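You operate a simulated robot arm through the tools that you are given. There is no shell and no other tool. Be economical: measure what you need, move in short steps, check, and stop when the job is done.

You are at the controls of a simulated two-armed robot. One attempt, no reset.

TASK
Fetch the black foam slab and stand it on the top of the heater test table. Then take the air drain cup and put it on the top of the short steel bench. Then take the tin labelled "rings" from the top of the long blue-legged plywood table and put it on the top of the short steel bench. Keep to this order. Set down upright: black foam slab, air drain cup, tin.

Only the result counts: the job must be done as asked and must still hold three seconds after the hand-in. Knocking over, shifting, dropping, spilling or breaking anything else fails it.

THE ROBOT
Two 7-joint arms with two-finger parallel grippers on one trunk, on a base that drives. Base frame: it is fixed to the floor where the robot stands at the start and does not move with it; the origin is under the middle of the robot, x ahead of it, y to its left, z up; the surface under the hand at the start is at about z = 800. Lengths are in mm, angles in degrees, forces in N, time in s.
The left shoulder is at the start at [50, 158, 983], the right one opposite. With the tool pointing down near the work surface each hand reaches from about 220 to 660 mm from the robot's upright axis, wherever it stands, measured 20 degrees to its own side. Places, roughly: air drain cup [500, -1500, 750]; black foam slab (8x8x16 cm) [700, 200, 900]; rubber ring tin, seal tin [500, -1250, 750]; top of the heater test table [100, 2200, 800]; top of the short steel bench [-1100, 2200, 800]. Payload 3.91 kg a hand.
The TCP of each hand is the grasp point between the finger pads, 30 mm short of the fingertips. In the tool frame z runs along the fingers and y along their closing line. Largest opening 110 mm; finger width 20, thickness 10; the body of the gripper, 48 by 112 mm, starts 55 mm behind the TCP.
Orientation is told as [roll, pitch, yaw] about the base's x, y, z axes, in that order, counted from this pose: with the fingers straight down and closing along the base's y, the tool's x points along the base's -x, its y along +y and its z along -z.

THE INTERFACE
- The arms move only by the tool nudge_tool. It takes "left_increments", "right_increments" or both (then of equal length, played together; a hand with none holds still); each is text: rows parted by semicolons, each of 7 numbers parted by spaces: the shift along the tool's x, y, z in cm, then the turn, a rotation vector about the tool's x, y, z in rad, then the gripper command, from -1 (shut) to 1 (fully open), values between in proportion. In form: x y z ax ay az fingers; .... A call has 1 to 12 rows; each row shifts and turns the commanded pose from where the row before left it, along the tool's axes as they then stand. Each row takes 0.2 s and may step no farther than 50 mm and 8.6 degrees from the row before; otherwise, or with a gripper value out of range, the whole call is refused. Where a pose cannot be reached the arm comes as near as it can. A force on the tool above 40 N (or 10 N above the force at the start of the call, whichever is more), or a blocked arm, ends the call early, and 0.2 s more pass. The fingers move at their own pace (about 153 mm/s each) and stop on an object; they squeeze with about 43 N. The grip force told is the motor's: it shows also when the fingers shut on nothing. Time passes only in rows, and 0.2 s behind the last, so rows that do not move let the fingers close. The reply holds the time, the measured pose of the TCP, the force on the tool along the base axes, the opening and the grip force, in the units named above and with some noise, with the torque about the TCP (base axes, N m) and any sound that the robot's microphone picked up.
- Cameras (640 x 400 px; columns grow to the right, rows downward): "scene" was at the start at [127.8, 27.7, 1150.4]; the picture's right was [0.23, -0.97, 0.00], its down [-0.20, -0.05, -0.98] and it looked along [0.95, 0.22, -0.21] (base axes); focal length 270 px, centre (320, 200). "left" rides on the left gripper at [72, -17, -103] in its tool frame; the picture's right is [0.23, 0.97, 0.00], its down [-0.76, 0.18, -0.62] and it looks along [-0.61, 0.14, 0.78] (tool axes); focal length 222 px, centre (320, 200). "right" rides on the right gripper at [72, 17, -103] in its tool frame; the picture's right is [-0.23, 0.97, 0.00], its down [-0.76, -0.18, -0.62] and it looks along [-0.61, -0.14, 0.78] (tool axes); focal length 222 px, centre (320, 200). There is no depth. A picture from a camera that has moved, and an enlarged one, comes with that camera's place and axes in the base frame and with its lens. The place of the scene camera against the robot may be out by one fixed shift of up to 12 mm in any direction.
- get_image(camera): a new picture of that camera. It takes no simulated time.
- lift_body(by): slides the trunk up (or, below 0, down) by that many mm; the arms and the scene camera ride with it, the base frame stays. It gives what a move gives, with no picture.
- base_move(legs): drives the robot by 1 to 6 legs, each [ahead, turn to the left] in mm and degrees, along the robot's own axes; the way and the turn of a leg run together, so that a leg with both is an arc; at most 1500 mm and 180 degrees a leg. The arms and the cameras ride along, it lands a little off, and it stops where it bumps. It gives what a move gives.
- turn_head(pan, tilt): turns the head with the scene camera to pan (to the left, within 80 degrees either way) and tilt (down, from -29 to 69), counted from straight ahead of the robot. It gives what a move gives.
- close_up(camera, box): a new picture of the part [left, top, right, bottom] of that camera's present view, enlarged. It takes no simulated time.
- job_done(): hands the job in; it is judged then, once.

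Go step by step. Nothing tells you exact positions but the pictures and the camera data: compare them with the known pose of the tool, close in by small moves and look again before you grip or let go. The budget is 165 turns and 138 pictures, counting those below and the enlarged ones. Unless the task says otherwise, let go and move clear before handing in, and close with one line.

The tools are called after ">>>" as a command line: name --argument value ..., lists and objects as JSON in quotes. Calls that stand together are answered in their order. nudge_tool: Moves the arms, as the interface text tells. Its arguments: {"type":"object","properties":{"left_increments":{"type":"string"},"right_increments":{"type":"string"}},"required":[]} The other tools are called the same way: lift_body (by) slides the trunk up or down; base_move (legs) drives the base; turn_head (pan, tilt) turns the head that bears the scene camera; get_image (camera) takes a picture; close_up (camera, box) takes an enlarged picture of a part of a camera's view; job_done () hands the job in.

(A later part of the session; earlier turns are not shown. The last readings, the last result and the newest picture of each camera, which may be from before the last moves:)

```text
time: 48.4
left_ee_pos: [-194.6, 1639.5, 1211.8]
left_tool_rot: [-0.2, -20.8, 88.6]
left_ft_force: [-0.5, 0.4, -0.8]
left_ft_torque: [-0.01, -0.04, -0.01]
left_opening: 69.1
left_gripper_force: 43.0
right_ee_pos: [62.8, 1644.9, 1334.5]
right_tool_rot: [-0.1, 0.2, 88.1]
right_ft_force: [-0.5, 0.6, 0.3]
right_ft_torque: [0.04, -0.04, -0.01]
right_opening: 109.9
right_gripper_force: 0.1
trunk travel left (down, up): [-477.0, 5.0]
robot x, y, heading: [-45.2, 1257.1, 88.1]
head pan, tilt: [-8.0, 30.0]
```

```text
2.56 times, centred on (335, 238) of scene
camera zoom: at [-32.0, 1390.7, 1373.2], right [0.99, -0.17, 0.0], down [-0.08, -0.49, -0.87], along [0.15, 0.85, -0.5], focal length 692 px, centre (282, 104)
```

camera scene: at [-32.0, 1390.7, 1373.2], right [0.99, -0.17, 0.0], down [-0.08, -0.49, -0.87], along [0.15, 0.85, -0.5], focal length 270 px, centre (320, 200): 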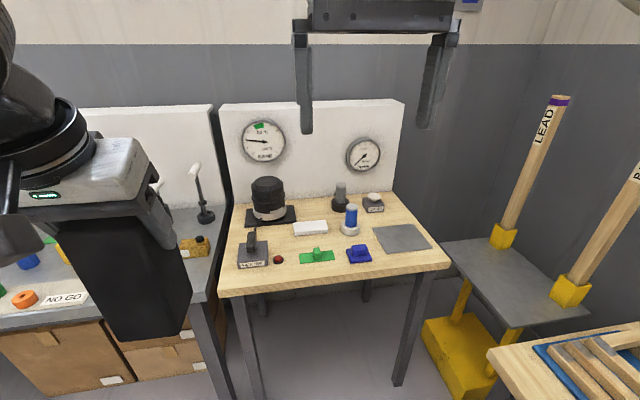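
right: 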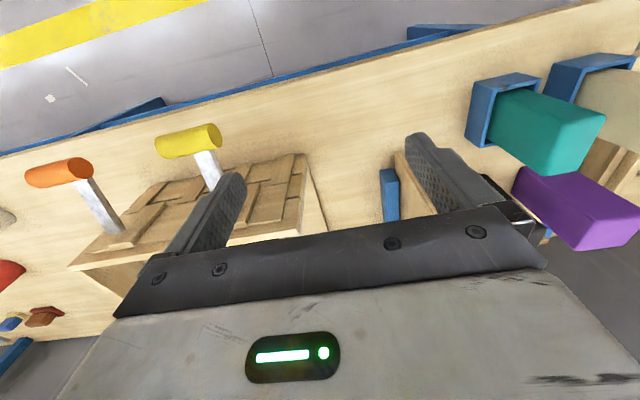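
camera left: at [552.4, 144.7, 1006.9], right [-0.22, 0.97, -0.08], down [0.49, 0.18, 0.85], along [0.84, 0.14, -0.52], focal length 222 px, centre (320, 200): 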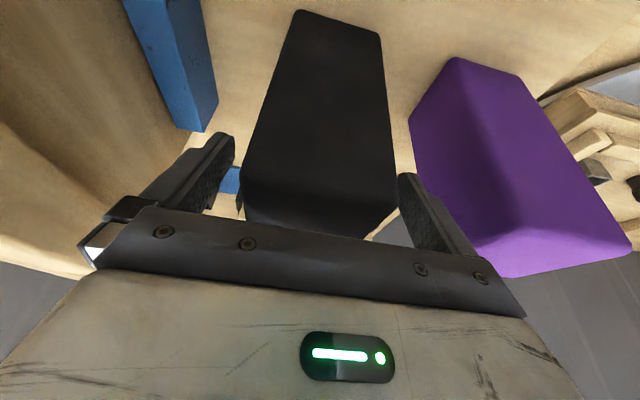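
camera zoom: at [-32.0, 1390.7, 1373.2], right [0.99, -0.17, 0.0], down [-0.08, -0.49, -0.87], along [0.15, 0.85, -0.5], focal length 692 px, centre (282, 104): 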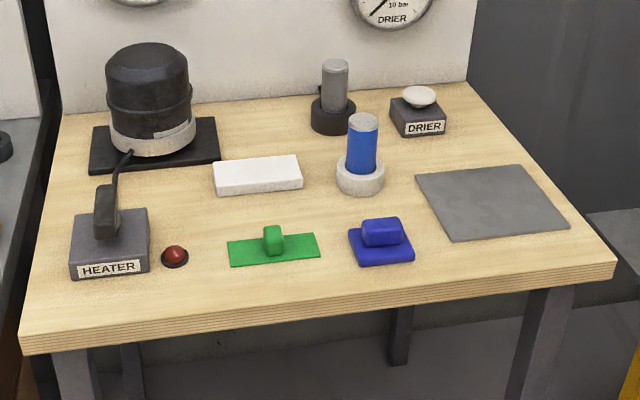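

A clear spot lies between the HEATER box, the white block and the pump plate, centred near (-40, 2115). I'm driving to about (100, 1650), facing the table.

>>> base_move --legs '[[0, -18.4], [415, 0], [0, 20.2]]'

>>> turn_head --pan 10 --tilt 50

>>> get_image --camera "scene"

>>> get_image --camera "left"

```text
time: 53.1
left_ee_pos: [-58.4, 2028.0, 1210.2]
left_tool_rot: [-0.1, -20.9, 89.8]
left_ft_force: [-0.8, 0.0, 0.1]
left_ft_torque: [0.0, 0.0, 0.01]
left_opening: 69.5
left_gripper_force: 43.0
right_ee_pos: [198.4, 2037.9, 1333.9]
right_tool_rot: [-0.1, 0.2, 89.5]
right_ft_force: [0.2, 0.3, 0.1]
right_ft_torque: [-0.02, -0.03, 0.0]
right_opening: 110.2
right_gripper_force: 0.1
trunk travel left (down, up): [-477.0, 5.0]
robot x, y, heading: [96.4, 1647.0, 89.2]
head pan, tilt: [-8.0, 30.0]
```

```text
time: 53.9
left_ee_pos: [-59.2, 2028.7, 1210.5]
left_tool_rot: [-0.2, -20.8, 89.7]
left_ft_force: [-0.3, -0.4, -0.9]
left_ft_torque: [-0.04, -0.01, 0.02]
left_opening: 69.6
left_gripper_force: 43.2
right_ee_pos: [198.2, 2037.5, 1332.7]
right_tool_rot: [0.0, 0.2, 89.6]
right_ft_force: [0.0, 0.3, 0.0]
right_ft_torque: [0.02, 0.01, 0.0]
right_opening: 110.1
right_gripper_force: 0.0
trunk travel left (down, up): [-477.0, 5.0]
robot x, y, heading: [98.4, 1644.9, 89.6]
head pan, tilt: [10.0, 50.0]
```

```text
108 pictures are left
camera scene: at [83.9, 1768.2, 1343.7], right [0.99, 0.17, 0.0], down [0.13, -0.76, -0.64], along [-0.11, 0.63, -0.77], focal length 270 px, centre (320, 200)
```

scene: 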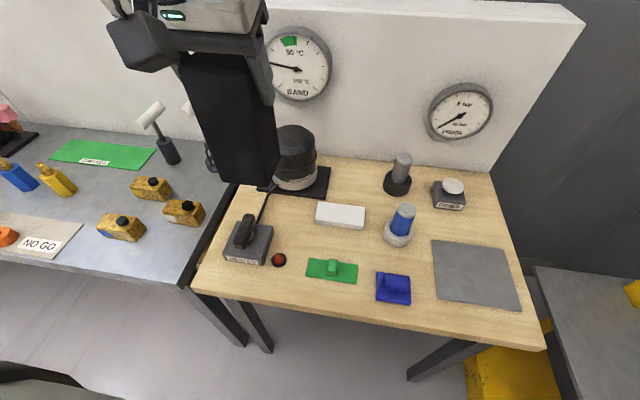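

```text
107 pictures are left
camera left: at [-43.3, 1923.9, 1281.4], right [-0.97, -0.21, -0.08], down [-0.18, 0.49, 0.85], along [-0.14, 0.85, -0.52], focal length 222 px, centre (320, 200)
```

left: 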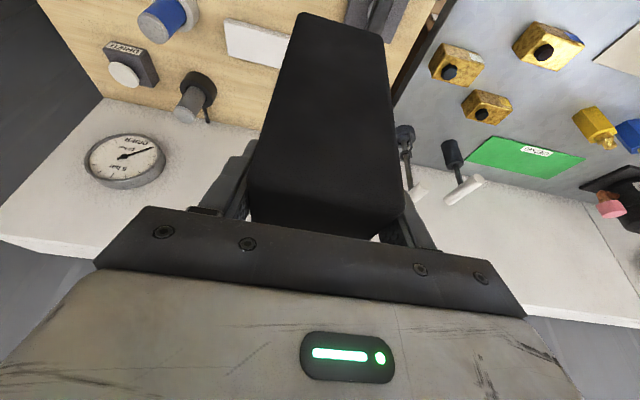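

Measured with both cameras, the target TCP is about (-30, 2125). I'll move above it and descend with the trunk in stages.

>>> nudge_tool --left_increments "-3 -1 1.15 0 0 0 -1;-3 -1 1.15 0 0 0 -1;-3 -0.9 1.15 0 0 0 -1;0 0 0 0 0 0 -1"

>>> lift_body --by -190

>>> get_image --camera "scene"

>>> get_image --camera "left"

```text
time: 54.9
left_ee_pos: [-30.5, 2123.7, 1211.1]
left_tool_rot: [-0.2, -20.8, 89.7]
left_ft_force: [-0.3, -1.0, -0.6]
left_ft_torque: [0.03, 0.02, -0.04]
left_opening: 69.4
left_gripper_force: 42.9
right_ee_pos: [198.9, 2036.7, 1333.4]
right_tool_rot: [-0.1, 0.1, 89.5]
right_ft_force: [-0.9, -0.1, 0.5]
right_ft_torque: [0.01, -0.01, 0.0]
right_opening: 110.0
right_gripper_force: 0.1
trunk travel left (down, up): [-477.0, 5.0]
robot x, y, heading: [101.6, 1643.5, 89.9]
head pan, tilt: [10.0, 50.0]
```

```text
time: 57.0
left_ee_pos: [-28.3, 2123.5, 1020.7]
left_tool_rot: [-0.1, -20.8, 89.7]
left_ft_force: [0.8, -0.9, -0.9]
left_ft_torque: [0.01, -0.02, 0.03]
left_opening: 69.2
left_gripper_force: 43.1
right_ee_pos: [198.4, 2037.1, 1142.7]
right_tool_rot: [0.0, 0.2, 89.5]
right_ft_force: [0.4, 0.1, 0.8]
right_ft_torque: [0.02, -0.01, 0.02]
right_opening: 110.1
right_gripper_force: 0.1
trunk travel left (down, up): [-287.0, 195.0]
robot x, y, heading: [99.2, 1647.4, 89.7]
head pan, tilt: [10.0, 50.0]
```

```text
106 pictures are left
camera scene: at [83.9, 1768.1, 1153.7], right [0.99, 0.17, 0.0], down [0.13, -0.76, -0.64], along [-0.11, 0.63, -0.77], focal length 270 px, centre (320, 200)
```

scene: 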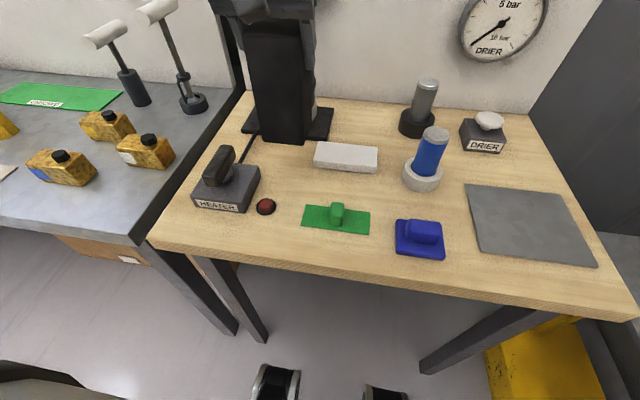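

```text
105 pictures are left
camera left: at [-13.5, 2019.2, 1091.1], right [-0.97, -0.21, -0.08], down [-0.18, 0.49, 0.85], along [-0.14, 0.85, -0.52], focal length 222 px, centre (320, 200)
```

left: 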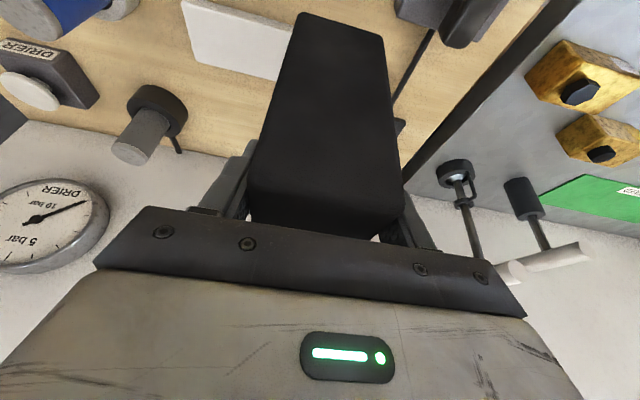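

The slab's bottom is at about z=890, slightly close to the white block. I'll shift 7 mm left and 8 mm back, then go lower.

>>> nudge_tool --left_increments "0.75 0.7 -0.28 0 0 0 -1;0 0 0 0 0 0 -1"

>>> lift_body --by -70

>>> close_up --camera "scene" --box '[120, 0, 440, 200]'

```text
time: 57.6
left_ee_pos: [-36.5, 2114.0, 1020.0]
left_tool_rot: [-0.2, -20.7, 89.8]
left_ft_force: [0.0, 0.5, -0.2]
left_ft_torque: [0.02, -0.01, 0.0]
left_opening: 69.2
left_gripper_force: 42.9
right_ee_pos: [197.2, 2038.6, 1143.0]
right_tool_rot: [-0.1, 0.3, 89.5]
right_ft_force: [-0.6, -0.1, -0.7]
right_ft_torque: [0.03, 0.0, 0.01]
right_opening: 109.9
right_gripper_force: 0.0
trunk travel left (down, up): [-287.0, 195.0]
robot x, y, heading: [100.3, 1643.7, 89.4]
head pan, tilt: [10.0, 50.0]
```

```text
time: 58.7
left_ee_pos: [-36.2, 2115.5, 951.1]
left_tool_rot: [-0.2, -20.8, 89.8]
left_ft_force: [-0.9, 0.3, 0.0]
left_ft_torque: [0.02, 0.0, -0.01]
left_opening: 69.3
left_gripper_force: 43.3
right_ee_pos: [199.4, 2037.3, 1073.3]
right_tool_rot: [-0.1, 0.1, 89.5]
right_ft_force: [0.8, 0.2, 0.6]
right_ft_torque: [0.0, -0.01, -0.01]
right_opening: 109.8
right_gripper_force: 0.0
trunk travel left (down, up): [-217.0, 265.0]
robot x, y, heading: [102.5, 1648.6, 89.5]
head pan, tilt: [10.0, 50.0]
```

```text
2.00 times, centred on (280, 100) of scene
camera zoom: at [83.9, 1768.1, 1083.7], right [0.99, 0.17, 0.0], down [0.13, -0.76, -0.64], along [-0.11, 0.63, -0.77], focal length 541 px, centre (400, 400)
```

zoom: 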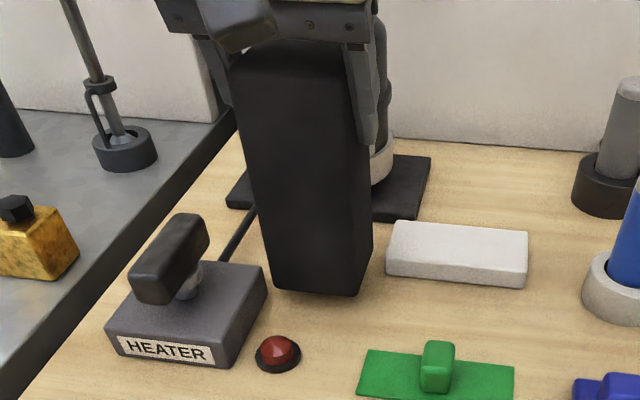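

It is clear on all sides with about 20 mm left to go. I'm descending in small steps until contact.

>>> nudge_tool --left_increments "0.178 0 0.468 0 0 0 -1;0.178 0 0.468 0 0 0 -1;0.178 0 0.468 0 0 0 -1;0.107 0 0.28 0 0 0 -1;0.107 0 0.28 0 0 0 -1"

>>> close_up --camera "scene" --box '[120, 0, 440, 200]'

```text
time: 59.9
left_ee_pos: [-35.9, 2114.3, 935.2]
left_tool_rot: [-0.2, -21.5, 89.8]
left_ft_force: [-4.3, -4.3, 31.2]
left_ft_torque: [-1.33, 0.86, 0.03]
left_opening: 69.2
left_gripper_force: 42.4
right_ee_pos: [198.9, 2035.9, 1075.0]
right_tool_rot: [0.0, 0.0, 89.6]
right_ft_force: [0.0, 0.5, 1.0]
right_ft_torque: [-0.01, 0.04, 0.02]
right_opening: 110.1
right_gripper_force: 0.0
trunk travel left (down, up): [-217.0, 265.0]
robot x, y, heading: [99.5, 1645.2, 89.7]
head pan, tilt: [10.0, 50.0]
```

```text
2.00 times, centred on (280, 100) of scene
camera zoom: at [84.1, 1766.0, 1084.5], right [0.99, 0.17, 0.0], down [0.13, -0.75, -0.64], along [-0.11, 0.64, -0.76], focal length 541 px, centre (400, 400)
```

zoom: 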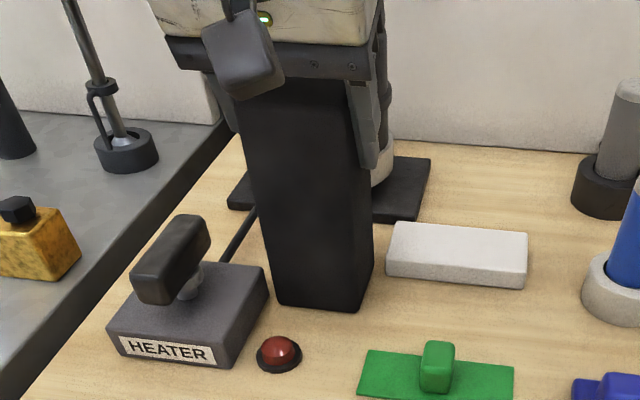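

Contact. I'll ease the push, then open.

>>> nudge_tool --left_increments "-0.107 0 -0.28 0 0 0 -1;0 0 0 0 0 0 -1"

```text
time: 60.5
left_ee_pos: [-35.1, 2116.2, 934.9]
left_tool_rot: [-0.3, -21.2, 89.8]
left_ft_force: [-1.3, 2.8, 22.4]
left_ft_torque: [0.73, 0.31, -0.01]
left_opening: 69.4
left_gripper_force: 43.0
right_ee_pos: [199.7, 2036.5, 1074.5]
right_tool_rot: [0.0, 0.0, 89.5]
right_ft_force: [0.0, 0.1, 0.6]
right_ft_torque: [0.0, 0.01, 0.01]
right_opening: 109.9
right_gripper_force: 0.1
trunk travel left (down, up): [-217.0, 265.0]
robot x, y, heading: [99.0, 1645.1, 89.8]
head pan, tilt: [10.0, 50.0]
```

>>> nudge_tool --left_increments "-0.07 0 -0.2 0 0 0 -1;0 0 0 0 0 0 -1"

```text
time: 61.1
left_ee_pos: [-36.2, 2115.7, 935.4]
left_tool_rot: [-0.2, -20.8, 89.7]
left_ft_force: [2.8, 6.8, 12.5]
left_ft_torque: [1.44, -0.25, -0.03]
left_opening: 69.3
left_gripper_force: 43.0
right_ee_pos: [199.0, 2037.6, 1073.1]
right_tool_rot: [-0.1, 0.1, 89.4]
right_ft_force: [-0.2, 0.0, 0.5]
right_ft_torque: [0.01, -0.01, 0.03]
right_opening: 109.8
right_gripper_force: 0.0
trunk travel left (down, up): [-217.0, 265.0]
robot x, y, heading: [100.6, 1645.8, 89.6]
head pan, tilt: [10.0, 50.0]
```

Pressing lightly now, so I'm opening the fingers gradually.

>>> nudge_tool --left_increments "0 0 0 0 0 0 0.35;0 0 0 0 0 0 0.5;0 0 0 0 0 0 0.7;0 0 0 0 0 0 0.7"

>>> close_up --camera "scene" --box '[120, 0, 440, 200]'

>>> get_image --camera "left"

```text
time: 62.1
left_ee_pos: [-36.5, 2113.7, 935.3]
left_tool_rot: [-0.3, -20.8, 89.8]
left_ft_force: [-0.4, 0.6, -0.7]
left_ft_torque: [-0.02, -0.01, -0.02]
left_opening: 93.4
left_gripper_force: 0.1
right_ee_pos: [199.2, 2037.0, 1073.5]
right_tool_rot: [-0.2, 0.3, 89.5]
right_ft_force: [0.6, 0.1, 1.0]
right_ft_torque: [-0.04, 0.02, 0.03]
right_opening: 110.3
right_gripper_force: 0.0
trunk travel left (down, up): [-217.0, 265.0]
robot x, y, heading: [98.7, 1647.1, 89.7]
head pan, tilt: [10.0, 50.0]
```

```text
2.00 times, centred on (280, 100) of scene
camera zoom: at [83.9, 1768.2, 1083.6], right [0.99, 0.17, 0.0], down [0.13, -0.76, -0.64], along [-0.11, 0.63, -0.77], focal length 541 px, centre (400, 400)
```

zoom: 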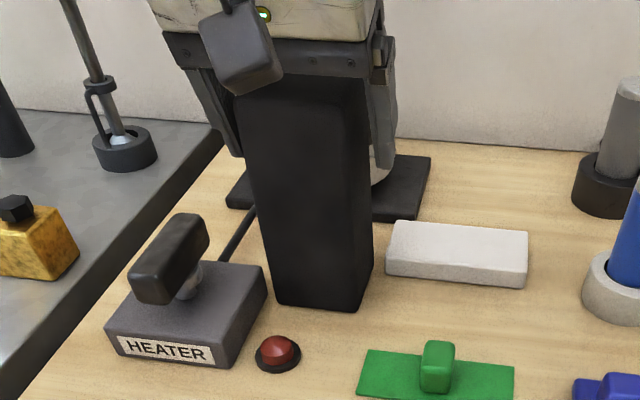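

```text
101 pictures are left
camera left: at [-21.1, 2010.7, 1005.4], right [-0.97, -0.21, -0.08], down [-0.18, 0.49, 0.85], along [-0.14, 0.85, -0.52], focal length 222 px, centre (320, 200)
```

left: 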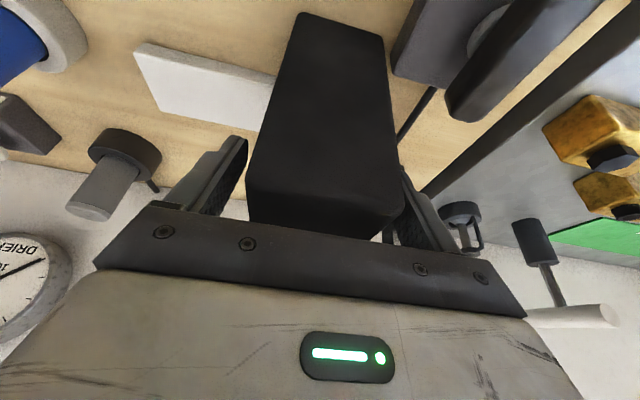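

The slab stands free. I'm opening fully and raising the trunk straight up.

>>> nudge_tool --left_increments "0 0 0 0 0 0 1;0 0 0 0 0 0 1"

>>> lift_body --by 120

>>> get_image --camera "scene"

```text
time: 62.7
left_ee_pos: [-37.3, 2114.7, 934.9]
left_tool_rot: [-0.2, -20.7, 89.8]
left_ft_force: [-0.2, 0.0, -0.1]
left_ft_torque: [-0.04, 0.02, -0.01]
left_opening: 109.8
left_gripper_force: 0.1
right_ee_pos: [199.4, 2036.9, 1072.5]
right_tool_rot: [-0.2, 0.2, 89.5]
right_ft_force: [0.5, -0.8, 0.2]
right_ft_torque: [0.01, 0.03, -0.02]
right_opening: 109.9
right_gripper_force: 0.0
trunk travel left (down, up): [-217.0, 265.0]
robot x, y, heading: [98.0, 1647.8, 89.5]
head pan, tilt: [10.0, 50.0]
```

```text
time: 64.2
left_ee_pos: [-36.9, 2115.8, 1055.0]
left_tool_rot: [-0.2, -20.7, 89.8]
left_ft_force: [0.4, 0.6, 0.5]
left_ft_torque: [0.0, 0.03, 0.02]
left_opening: 110.2
left_gripper_force: 0.1
right_ee_pos: [198.9, 2038.7, 1193.7]
right_tool_rot: [-0.1, 0.3, 89.5]
right_ft_force: [0.2, 0.2, -0.2]
right_ft_torque: [0.0, -0.02, 0.0]
right_opening: 110.0
right_gripper_force: 0.1
trunk travel left (down, up): [-337.0, 145.0]
robot x, y, heading: [100.7, 1647.4, 89.8]
head pan, tilt: [10.0, 50.0]
```

```text
100 pictures are left
camera scene: at [83.9, 1768.3, 1203.6], right [0.99, 0.17, 0.0], down [0.13, -0.76, -0.64], along [-0.11, 0.63, -0.77], focal length 270 px, centre (320, 200)
```

scene: 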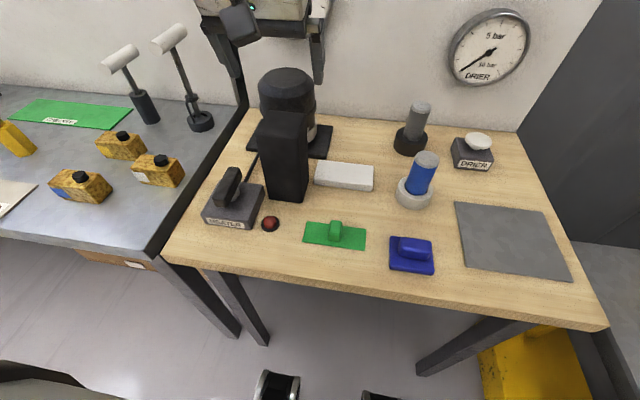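

The slab stands on the heater table. I'll bring the left hand back and upright, then drive to the long table with the cup and tins.

>>> nudge_tool --left_increments "3 0 -3 0 0 0 1;4 0 -2 0 0.12 0 1;4 0 -1 0 0.12 0 1;3 0 0 0 0.12 0 1;2 0 0 0 0 0 1"

>>> base_move --legs '[[-300, 0], [0, 175], [1400, 0], [1300, 0], [0, 95]]'

>>> turn_head --pan 0 --tilt 25

>>> get_image --camera "scene"

```text
time: 65.4
left_ee_pos: [-37.9, 1938.5, 1075.2]
left_tool_rot: [-0.2, -0.1, 89.7]
left_ft_force: [0.2, -0.7, -0.6]
left_ft_torque: [0.08, 0.03, 0.02]
left_opening: 110.1
left_gripper_force: 0.0
right_ee_pos: [200.2, 2038.1, 1194.2]
right_tool_rot: [-0.1, 0.1, 89.5]
right_ft_force: [0.1, 0.3, -0.3]
right_ft_torque: [-0.02, 0.0, 0.01]
right_opening: 110.1
right_gripper_force: 0.1
trunk travel left (down, up): [-337.0, 145.0]
robot x, y, heading: [93.7, 1646.2, 89.6]
head pan, tilt: [10.0, 50.0]
```

```text
time: 91.3
left_ee_pos: [55.0, -1195.4, 1073.2]
left_tool_rot: [-0.1, -0.2, 0.1]
left_ft_force: [0.4, 1.3, 0.3]
left_ft_torque: [0.0, -0.01, -0.04]
left_opening: 110.0
left_gripper_force: 0.0
right_ee_pos: [154.4, -1432.7, 1193.3]
right_tool_rot: [-0.1, 0.3, -0.2]
right_ft_force: [-0.4, 0.1, -1.0]
right_ft_torque: [-0.04, 0.01, 0.0]
right_opening: 109.8
right_gripper_force: 0.0
trunk travel left (down, up): [-337.0, 145.0]
robot x, y, heading: [-238.4, -1329.5, -0.1]
head pan, tilt: [10.0, 50.0]
```

```text
time: 92.2
left_ee_pos: [55.4, -1195.2, 1074.6]
left_tool_rot: [-0.3, -0.3, 0.1]
left_ft_force: [-0.1, 0.3, 0.1]
left_ft_torque: [0.0, 0.01, -0.01]
left_opening: 110.1
left_gripper_force: 0.1
right_ee_pos: [153.4, -1432.4, 1193.0]
right_tool_rot: [-0.1, 0.1, -0.2]
right_ft_force: [0.1, 0.0, 0.7]
right_ft_torque: [-0.03, 0.0, 0.0]
right_opening: 110.2
right_gripper_force: 0.2
trunk travel left (down, up): [-337.0, 145.0]
robot x, y, heading: [-241.4, -1331.5, -0.2]
head pan, tilt: [0.0, 25.0]
```

```text
99 pictures are left
camera scene: at [-110.1, -1328.3, 1241.0], right [0.0, -1.0, 0.0], down [-0.42, 0.0, -0.91], along [0.91, 0.0, -0.42], focal length 270 px, centre (320, 200)
```

scene: 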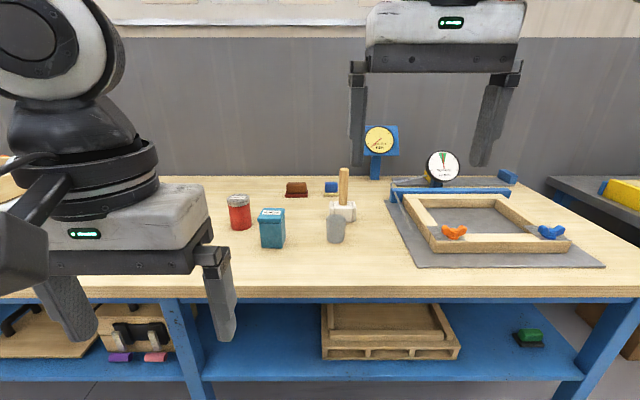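

>>> close_up --camera "scene" --box '[200, 150, 420, 290]'

```text
2.86 times, centred on (310, 220) of scene
camera zoom: at [-110.1, -1328.3, 1241.0], right [0.0, -1.0, 0.0], down [-0.42, 0.0, -0.91], along [0.91, 0.0, -0.42], focal length 772 px, centre (349, 143)
```

zoom: 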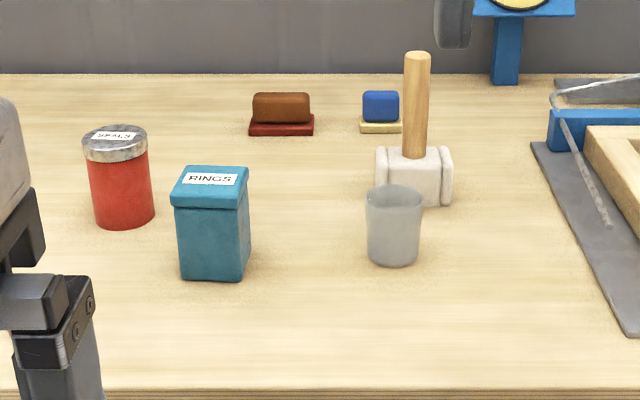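

I see the cup at about (585, -1375) in front of the mallet, and the blue RINGS tin at about (540, -1195). I'll take the cup with the right hand, first moving to robot ≈ (60, -1222).

>>> base_move --legs '[[0, 20], [319, 0], [0, -20]]'

>>> turn_head --pan -15 --tilt 40

>>> get_image --camera "scene"

>>> get_image --camera "right"

```text
time: 96.5
left_ee_pos: [361.1, -1088.7, 1073.6]
left_tool_rot: [0.0, -0.1, -0.4]
left_ft_force: [0.3, 0.3, 0.0]
left_ft_torque: [0.0, 0.02, -0.03]
left_opening: 109.9
left_gripper_force: 0.0
right_ee_pos: [456.9, -1327.1, 1193.7]
right_tool_rot: [0.0, 0.3, -0.7]
right_ft_force: [0.8, -0.4, -0.7]
right_ft_torque: [0.01, -0.01, 0.0]
right_opening: 109.9
right_gripper_force: 0.1
trunk travel left (down, up): [-337.0, 145.0]
robot x, y, heading: [64.3, -1227.8, -0.4]
head pan, tilt: [0.0, 25.0]
```

```text
time: 97.3
left_ee_pos: [359.9, -1088.1, 1073.4]
left_tool_rot: [-0.3, -0.2, -0.4]
left_ft_force: [-0.1, 0.2, -0.2]
left_ft_torque: [0.02, 0.02, -0.02]
left_opening: 110.2
left_gripper_force: 0.1
right_ee_pos: [457.2, -1327.4, 1194.5]
right_tool_rot: [-0.1, 0.2, -0.7]
right_ft_force: [-0.3, -0.7, -0.2]
right_ft_torque: [-0.01, -0.01, -0.01]
right_opening: 109.9
right_gripper_force: 0.1
trunk travel left (down, up): [-337.0, 145.0]
robot x, y, heading: [66.1, -1222.9, -0.7]
head pan, tilt: [-15.0, 40.0]
```

```text
97 pictures are left
camera scene: at [184.4, -1242.2, 1217.9], right [-0.27, -0.96, 0.0], down [-0.62, 0.17, -0.77], along [0.74, -0.21, -0.64], focal length 270 px, centre (320, 200)
```

scene: 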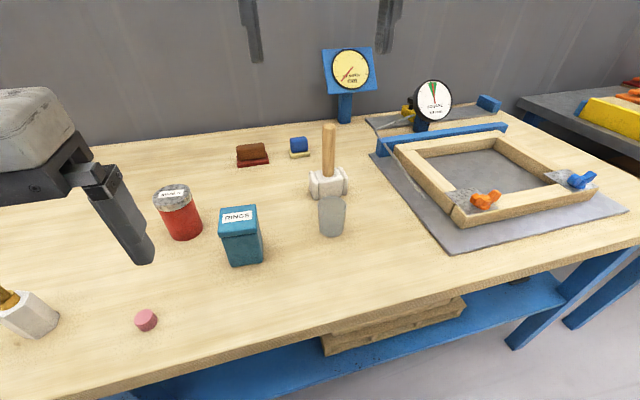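

```text
96 pictures are left
camera right: at [384.7, -1310.1, 1297.2], right [0.24, 0.97, 0.0], down [0.76, -0.19, 0.62], along [0.6, -0.15, -0.78], focal length 222 px, centre (320, 200)
```

right: 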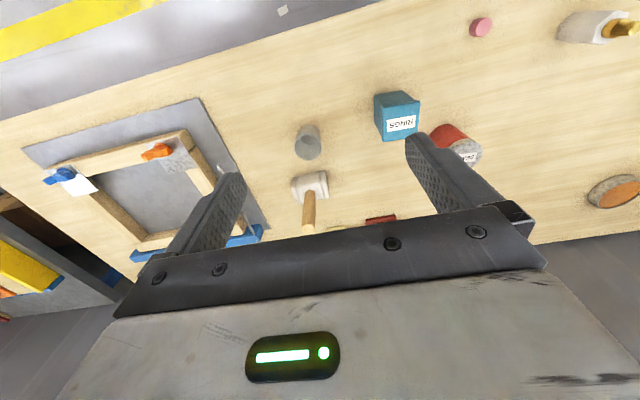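

Triangulation puts the table at z≈805 and the cup near (585, -1370). I'm zooming in from the right wrist camera.

>>> close_up --camera "right" --box '[260, 80, 440, 200]'

>>> close_up --camera "scene" --box '[200, 110, 400, 280]'

```text
3.33 times, centred on (350, 140) of right
camera zoom: at [384.7, -1310.1, 1297.2], right [0.24, 0.97, 0.0], down [0.76, -0.19, 0.62], along [0.6, -0.15, -0.78], focal length 740 px, centre (220, 400)
```

zoom: 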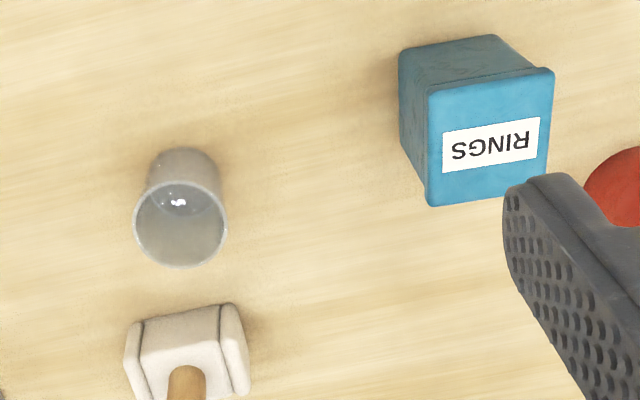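

```text
2.35 times, centred on (300, 195) of scene
camera zoom: at [184.4, -1242.2, 1217.9], right [-0.27, -0.96, 0.0], down [-0.62, 0.17, -0.77], along [0.74, -0.21, -0.64], focal length 636 px, centre (367, 212)
```

zoom: 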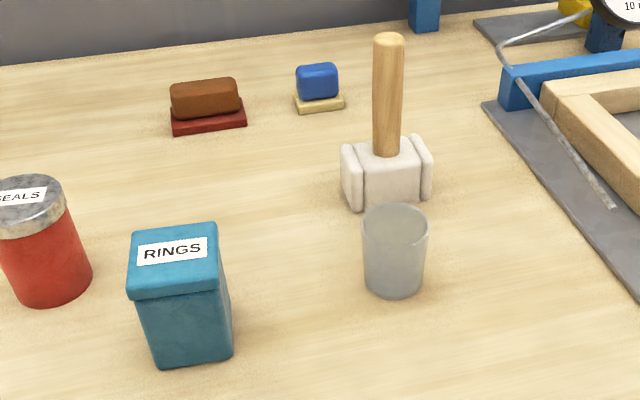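

The cup has some water in it, about 58 mm across with the rim at z≈880, centred near (569, -1379). I'll drive 40 mm ahead, lower the trunk and place the right hand above it, slightly tilted away from the mallet handle.

>>> base_move --legs '[[40, 0]]'

>>> lift_body --by -90

>>> nudge_tool --right_increments "-1.5 -1.1 2.7 0 0 0 1;-1.5 -1.1 2.7 0 0 0 1;-1.4 -1 2.7 0 0 0 1;-1.4 -1 2.7 0 0 0 1;-1.4 -1 2.7 0 -0.1 0 1;0 0 0 0 -0.1 0 1"

>>> get_image --camera "right"

>>> get_image --camera "scene"

```text
time: 98.2
left_ee_pos: [400.4, -1087.6, 1072.6]
left_tool_rot: [-0.2, -0.2, -0.5]
left_ft_force: [0.0, -0.5, -0.3]
left_ft_torque: [0.03, 0.02, -0.03]
left_opening: 110.0
left_gripper_force: 0.0
right_ee_pos: [497.0, -1326.7, 1193.2]
right_tool_rot: [-0.1, 0.2, -0.5]
right_ft_force: [0.4, 0.4, 0.5]
right_ft_torque: [0.02, 0.02, -0.01]
right_opening: 110.1
right_gripper_force: 0.0
trunk travel left (down, up): [-337.0, 145.0]
robot x, y, heading: [104.0, -1225.5, -0.7]
head pan, tilt: [-15.0, 40.0]
```

```text
time: 99.4
left_ee_pos: [399.0, -1088.6, 983.5]
left_tool_rot: [-0.2, -0.2, -0.4]
left_ft_force: [0.6, 1.0, 0.7]
left_ft_torque: [0.01, -0.01, 0.0]
left_opening: 109.9
left_gripper_force: 0.2
right_ee_pos: [495.7, -1326.7, 1103.9]
right_tool_rot: [-0.1, 0.2, -0.7]
right_ft_force: [-0.5, -0.4, -0.1]
right_ft_torque: [0.01, 0.01, -0.01]
right_opening: 110.1
right_gripper_force: 0.1
trunk travel left (down, up): [-247.0, 235.0]
robot x, y, heading: [105.0, -1227.6, -0.8]
head pan, tilt: [-15.0, 40.0]
```

```text
time: 100.8
left_ee_pos: [399.7, -1088.2, 982.8]
left_tool_rot: [0.0, -0.2, -0.4]
left_ft_force: [-0.3, -1.2, 0.3]
left_ft_torque: [0.04, 0.05, -0.02]
left_opening: 110.1
left_gripper_force: 0.1
right_ee_pos: [568.1, -1378.5, 968.4]
right_tool_rot: [-0.1, -11.4, -0.6]
right_ft_force: [-0.4, -0.6, -0.2]
right_ft_torque: [-0.01, 0.01, 0.01]
right_opening: 109.7
right_gripper_force: 0.1
trunk travel left (down, up): [-247.0, 235.0]
robot x, y, heading: [99.9, -1223.7, -0.6]
head pan, tilt: [-15.0, 40.0]
```

```text
93 pictures are left
camera right: at [476.0, -1362.1, 1056.6], right [0.23, 0.97, 0.04], down [0.62, -0.18, 0.76], along [0.75, -0.15, -0.65], focal length 222 px, centre (320, 200)
```

right: 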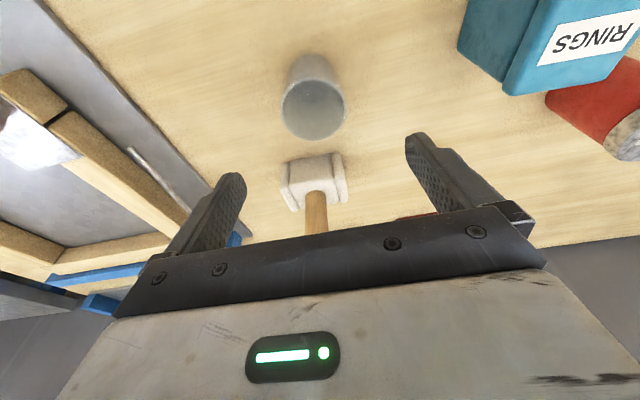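

```text
92 pictures are left
camera scene: at [224.0, -1242.6, 1127.8], right [-0.27, -0.96, 0.0], down [-0.62, 0.17, -0.77], along [0.74, -0.2, -0.64], focal length 270 px, centre (320, 200)
```

scene: 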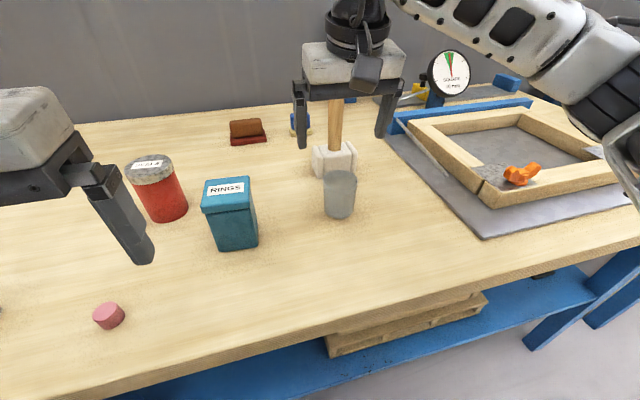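

Alignment is good (rim centre (566, -1381)). I'm descending with the arm to z≈850.

>>> nudge_tool --right_increments "0.6 -0.3 2.5 0 0 0 1;0.5 0 2.5 0 0 0 1;0.5 0 2.5 0 0 0 1;0.5 0 2.5 0 0 0 1;0.3 0 1.6 0 0 0 1;0 0 0 0 0 0 1"

>>> get_image --camera "right"

>>> close_up --camera "scene" --box '[200, 80, 460, 260]'

```text
time: 102.2
left_ee_pos: [401.2, -1088.1, 983.4]
left_tool_rot: [-0.2, -0.2, -0.4]
left_ft_force: [-0.2, 0.0, -0.4]
left_ft_torque: [-0.01, 0.01, -0.01]
left_opening: 109.9
left_gripper_force: 0.2
right_ee_pos: [568.0, -1382.5, 848.3]
right_tool_rot: [-0.1, -11.3, -0.7]
right_ft_force: [0.0, 0.0, -1.0]
right_ft_torque: [-0.03, -0.03, 0.03]
right_opening: 110.0
right_gripper_force: 0.0
trunk travel left (down, up): [-247.0, 235.0]
robot x, y, heading: [104.5, -1227.5, -0.6]
head pan, tilt: [-15.0, 40.0]
```

```text
91 pictures are left
camera right: at [475.4, -1366.2, 936.4], right [0.23, 0.97, 0.04], down [0.62, -0.18, 0.76], along [0.75, -0.15, -0.65], focal length 222 px, centre (320, 200)
```

right: 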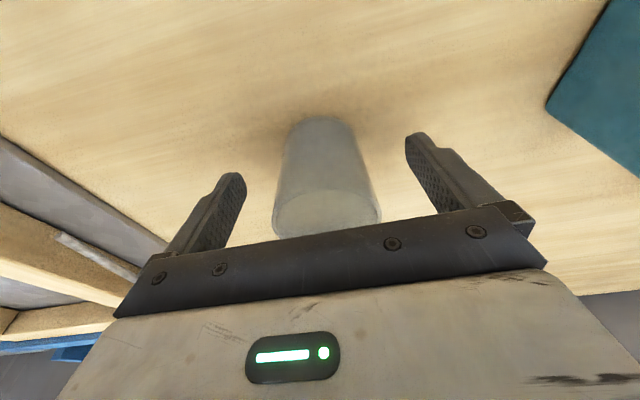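

```text
2.22 times, centred on (330, 170) of scene
camera zoom: at [224.0, -1242.5, 1127.8], right [-0.27, -0.96, 0.0], down [-0.62, 0.17, -0.77], along [0.74, -0.2, -0.64], focal length 601 px, centre (298, 267)
```

zoom: 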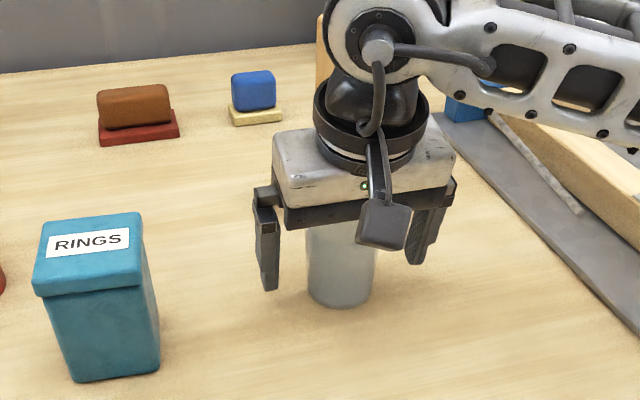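

The cup is centred between the fingers. I'm closing gently with a partial command first.

>>> nudge_tool --right_increments "-0.3 0 0.05 0 0 0 0.6;0 0 0 0 0 0 0.2;0 0 0 0 0 0 -0.1;0 0 0 0 0 0 -0.15;0 0 0 0 0 0 -0.15"

```text
time: 103.4
left_ee_pos: [400.7, -1088.6, 983.5]
left_tool_rot: [-0.1, -0.2, -0.4]
left_ft_force: [0.2, 1.0, 0.2]
left_ft_torque: [0.01, -0.02, -0.04]
left_opening: 110.0
left_gripper_force: 0.0
right_ee_pos: [571.1, -1382.4, 849.7]
right_tool_rot: [-0.1, -11.2, -0.7]
right_ft_force: [0.0, 0.6, 0.4]
right_ft_torque: [-0.07, 0.01, 0.01]
right_opening: 57.3
right_gripper_force: 43.2
trunk travel left (down, up): [-247.0, 235.0]
robot x, y, heading: [104.3, -1225.0, -0.5]
head pan, tilt: [-15.0, 40.0]
```

Gripped at 57 mm. I'm lifting straight up with the trunk, gently.

>>> lift_body --by 40

>>> lift_body --by 150

>>> get_image --camera "scene"

```text
time: 104.2
left_ee_pos: [401.3, -1089.7, 1022.7]
left_tool_rot: [-0.2, -0.3, -0.4]
left_ft_force: [0.5, 0.0, 0.3]
left_ft_torque: [-0.02, -0.02, 0.02]
left_opening: 110.0
left_gripper_force: 0.1
right_ee_pos: [568.9, -1382.3, 889.4]
right_tool_rot: [0.0, -11.2, -0.6]
right_ft_force: [-0.3, -0.1, -1.0]
right_ft_torque: [0.02, 0.0, 0.0]
right_opening: 57.3
right_gripper_force: 43.0
trunk travel left (down, up): [-287.0, 195.0]
robot x, y, heading: [102.3, -1226.6, -0.4]
head pan, tilt: [-15.0, 40.0]
```

```text
time: 106.0
left_ee_pos: [400.9, -1089.1, 1174.4]
left_tool_rot: [-0.2, -0.3, -0.4]
left_ft_force: [-0.2, -0.6, -0.1]
left_ft_torque: [-0.01, 0.03, 0.01]
left_opening: 109.8
left_gripper_force: 0.1
right_ee_pos: [571.3, -1382.4, 1038.8]
right_tool_rot: [-0.1, -11.3, -0.8]
right_ft_force: [-0.8, -0.6, -1.1]
right_ft_torque: [-0.01, 0.03, 0.01]
right_opening: 57.2
right_gripper_force: 42.6
trunk travel left (down, up): [-437.0, 45.0]
robot x, y, heading: [103.8, -1229.2, -0.7]
head pan, tilt: [-15.0, 40.0]
```

```text
89 pictures are left
camera scene: at [224.2, -1242.5, 1317.7], right [-0.27, -0.96, 0.0], down [-0.62, 0.17, -0.77], along [0.74, -0.2, -0.64], focal length 270 px, centre (320, 200)
```

scene: 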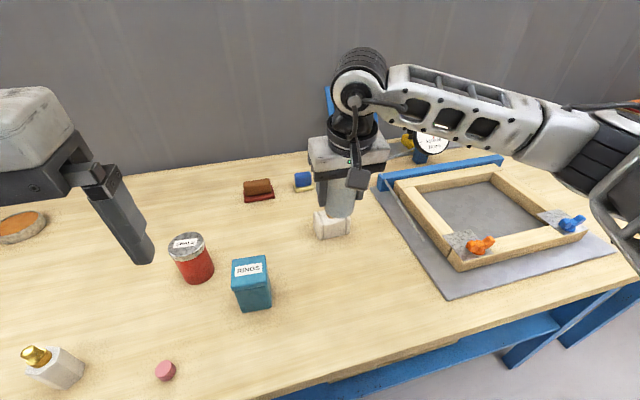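

The cup is held and lifted. I'll pull the hand in slowly, back off and drive to the steel bench.

>>> nudge_tool --right_increments "1 0 -0.2 0 0 0 -0.15;2 0 -0.4 0 0 0 -0.15;2 0 -0.4 0 0 0 -0.15;2 0 -0.4 0 0 0 -0.15;2 0 -0.4 0 0 0 -0.15;1 0 -0.2 0 0 0 -0.15"

>>> base_move --legs '[[-350, 0], [0, 96.6], [1400, 0], [1036, 0], [0, -6]]'

>>> turn_head --pan 0 --tilt 30

>>> get_image --camera "scene"

>>> get_image --camera "right"

```text
time: 107.4
left_ee_pos: [399.8, -1089.3, 1173.4]
left_tool_rot: [-0.2, -0.2, -0.5]
left_ft_force: [-0.3, 0.2, -0.3]
left_ft_torque: [0.01, 0.05, 0.0]
left_opening: 110.0
left_gripper_force: 0.0
right_ee_pos: [467.3, -1382.0, 1039.9]
right_tool_rot: [-0.1, -11.3, -0.6]
right_ft_force: [0.8, -0.6, -0.5]
right_ft_torque: [0.01, -0.02, 0.04]
right_opening: 57.2
right_gripper_force: 43.0
trunk travel left (down, up): [-437.0, 45.0]
robot x, y, heading: [105.4, -1223.9, -0.6]
head pan, tilt: [-15.0, 40.0]
```

```text
time: 125.8
left_ee_pos: [-610.6, 1507.7, 1172.9]
left_tool_rot: [-0.2, -0.3, 89.9]
left_ft_force: [0.0, 0.7, 0.5]
left_ft_torque: [-0.02, 0.03, 0.02]
left_opening: 109.6
left_gripper_force: 0.1
right_ee_pos: [-318.3, 1576.3, 1039.4]
right_tool_rot: [0.0, -11.3, 89.7]
right_ft_force: [0.1, 0.0, -1.4]
right_ft_torque: [0.01, 0.0, -0.02]
right_opening: 57.3
right_gripper_force: 43.2
trunk travel left (down, up): [-437.0, 45.0]
robot x, y, heading: [-474.0, 1213.2, 89.5]
head pan, tilt: [-15.0, 40.0]
```

```text
time: 126.6
left_ee_pos: [-611.0, 1506.5, 1173.3]
left_tool_rot: [-0.3, -0.2, 89.9]
left_ft_force: [-0.7, -0.7, -1.0]
left_ft_torque: [0.01, 0.02, -0.01]
left_opening: 110.0
left_gripper_force: 0.1
right_ee_pos: [-319.5, 1576.4, 1039.5]
right_tool_rot: [-0.1, -11.3, 89.6]
right_ft_force: [-0.3, 0.1, -0.2]
right_ft_torque: [0.0, 0.03, 0.0]
right_opening: 57.2
right_gripper_force: 43.2
trunk travel left (down, up): [-437.0, 45.0]
robot x, y, heading: [-473.6, 1212.6, 89.7]
head pan, tilt: [0.0, 30.0]
```

```text
88 pictures are left
camera scene: at [-475.4, 1349.6, 1333.1], right [1.0, -0.01, 0.0], down [0.0, -0.5, -0.87], along [0.0, 0.87, -0.5], focal length 270 px, centre (320, 200)
```

scene: 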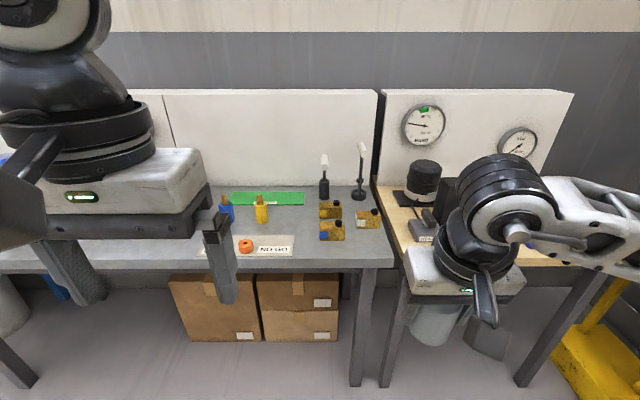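

```text
87 pictures are left
camera right: at [-336.9, 1483.7, 1127.4], right [-0.97, 0.23, 0.04], down [0.18, 0.62, 0.76], along [0.15, 0.75, -0.65], focal length 222 px, centre (320, 200)
```

right: 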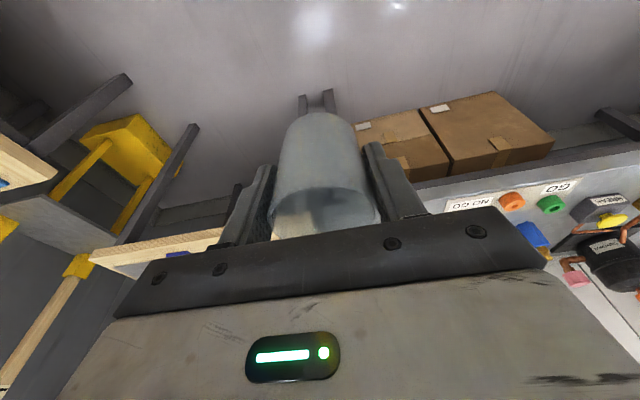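

The bench's front-right corner, right of the gold blocks, has a free patch around (-325, 1990), straight ahead of the right hand. I'm driving 380 mm ahead and looking again.

>>> base_move --legs '[[380, 0]]'

>>> turn_head --pan -5 --tilt 50

>>> get_image --camera "scene"

>>> get_image --camera "right"

```text
time: 129.0
left_ee_pos: [-606.6, 1885.2, 1173.2]
left_tool_rot: [-0.3, -0.1, 89.7]
left_ft_force: [-0.5, 0.3, 0.2]
left_ft_torque: [-0.03, 0.03, 0.03]
left_opening: 110.2
left_gripper_force: 0.0
right_ee_pos: [-314.9, 1954.8, 1040.7]
right_tool_rot: [-0.1, -11.3, 89.5]
right_ft_force: [0.6, 0.0, -0.9]
right_ft_torque: [-0.01, 0.0, 0.03]
right_opening: 57.0
right_gripper_force: 42.8
trunk travel left (down, up): [-437.0, 45.0]
robot x, y, heading: [-472.3, 1588.4, 89.7]
head pan, tilt: [0.0, 30.0]
```

```text
time: 129.8
left_ee_pos: [-607.8, 1884.1, 1174.1]
left_tool_rot: [-0.2, -0.2, 89.7]
left_ft_force: [0.0, -0.3, 0.1]
left_ft_torque: [0.0, 0.02, 0.04]
left_opening: 109.9
left_gripper_force: 0.1
right_ee_pos: [-315.5, 1953.4, 1040.3]
right_tool_rot: [-0.1, -11.3, 89.4]
right_ft_force: [0.8, 0.3, -1.1]
right_ft_torque: [0.01, 0.03, -0.02]
right_opening: 57.1
right_gripper_force: 43.1
trunk travel left (down, up): [-437.0, 45.0]
robot x, y, heading: [-466.9, 1590.9, 89.6]
head pan, tilt: [-5.0, 50.0]
```

```text
86 pictures are left
camera scene: at [-466.0, 1713.7, 1303.7], right [1.0, -0.1, 0.0], down [-0.07, -0.76, -0.64], along [0.06, 0.64, -0.77], focal length 270 px, centre (320, 200)
```

scene: 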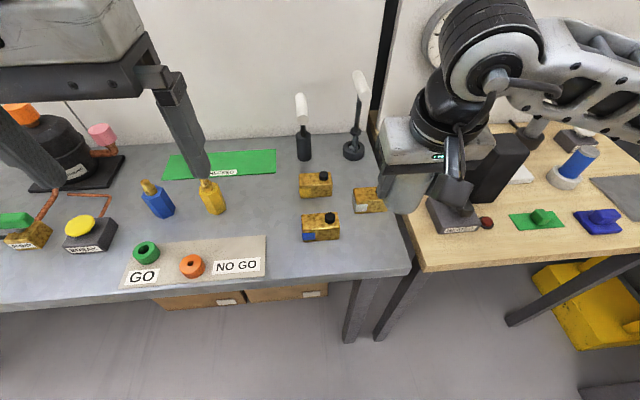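

```text
85 pictures are left
camera right: at [-333.4, 1861.1, 1127.4], right [-0.97, 0.23, 0.04], down [0.18, 0.62, 0.76], along [0.15, 0.75, -0.65], focal length 222 px, centre (320, 200)
```

right: 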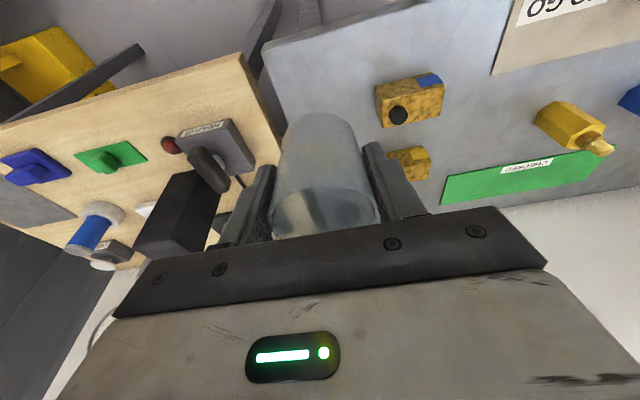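

The free patch is x -388…-262, y 1938…2080. I'll move the cup to about (-321, 2010) and lower it in stages.

>>> nudge_tool --right_increments "-1.3 0.1 0.27 0 0 0 -0.15;-1.4 0.2 0.28 0 0 0 -0.15;-1.4 0.2 0.28 0 0 0 -0.15;-1.4 0.1 0.28 0 0 0 -0.15;0 0 0 0 0 0 -0.15"

>>> lift_body --by -140

>>> get_image --camera "scene"

>>> get_image --camera "right"

```text
time: 131.0
left_ee_pos: [-607.3, 1884.6, 1171.8]
left_tool_rot: [-0.2, -0.1, 89.7]
left_ft_force: [0.0, 0.6, 0.0]
left_ft_torque: [0.0, 0.02, -0.03]
left_opening: 110.0
left_gripper_force: 0.0
right_ee_pos: [-320.9, 2011.3, 1038.7]
right_tool_rot: [0.0, -11.3, 89.4]
right_ft_force: [-0.8, -1.3, 0.0]
right_ft_torque: [-0.03, 0.01, -0.02]
right_opening: 57.1
right_gripper_force: 43.4
trunk travel left (down, up): [-437.0, 45.0]
robot x, y, heading: [-471.6, 1592.4, 89.4]
head pan, tilt: [-5.0, 50.0]
```

```text
time: 132.7
left_ee_pos: [-608.7, 1884.5, 1034.5]
left_tool_rot: [-0.1, -0.2, 89.6]
left_ft_force: [-0.3, -0.6, -1.2]
left_ft_torque: [-0.01, 0.02, -0.02]
left_opening: 109.9
left_gripper_force: 0.0
right_ee_pos: [-320.2, 2010.7, 898.9]
right_tool_rot: [-0.2, -11.3, 89.4]
right_ft_force: [-1.2, -0.7, -0.9]
right_ft_torque: [0.02, 0.01, 0.03]
right_opening: 57.1
right_gripper_force: 42.8
trunk travel left (down, up): [-297.0, 185.0]
robot x, y, heading: [-466.7, 1589.9, 89.4]
head pan, tilt: [-5.0, 50.0]
```

```text
84 pictures are left
camera scene: at [-466.0, 1713.6, 1163.7], right [1.0, -0.1, 0.0], down [-0.07, -0.76, -0.64], along [0.06, 0.64, -0.77], focal length 270 px, centre (320, 200)
```

scene: 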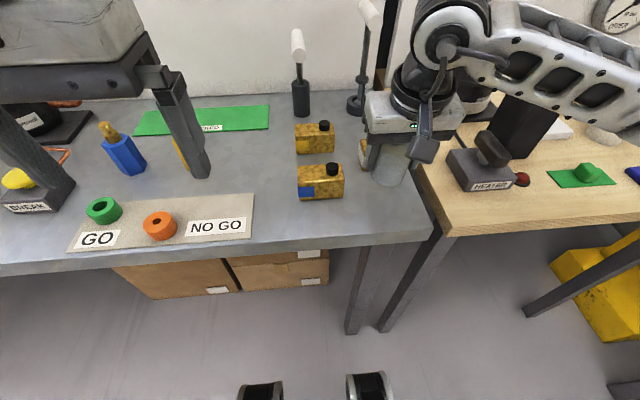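

```text
83 pictures are left
camera right: at [-338.9, 1918.1, 986.4], right [-0.97, 0.23, 0.04], down [0.18, 0.62, 0.76], along [0.15, 0.75, -0.65], focal length 222 px, centre (320, 200)
```

right: 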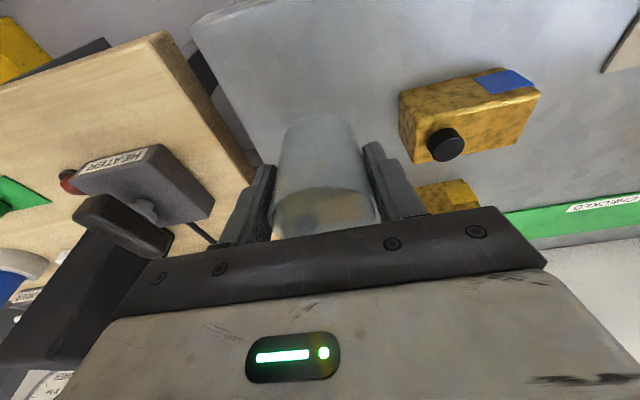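

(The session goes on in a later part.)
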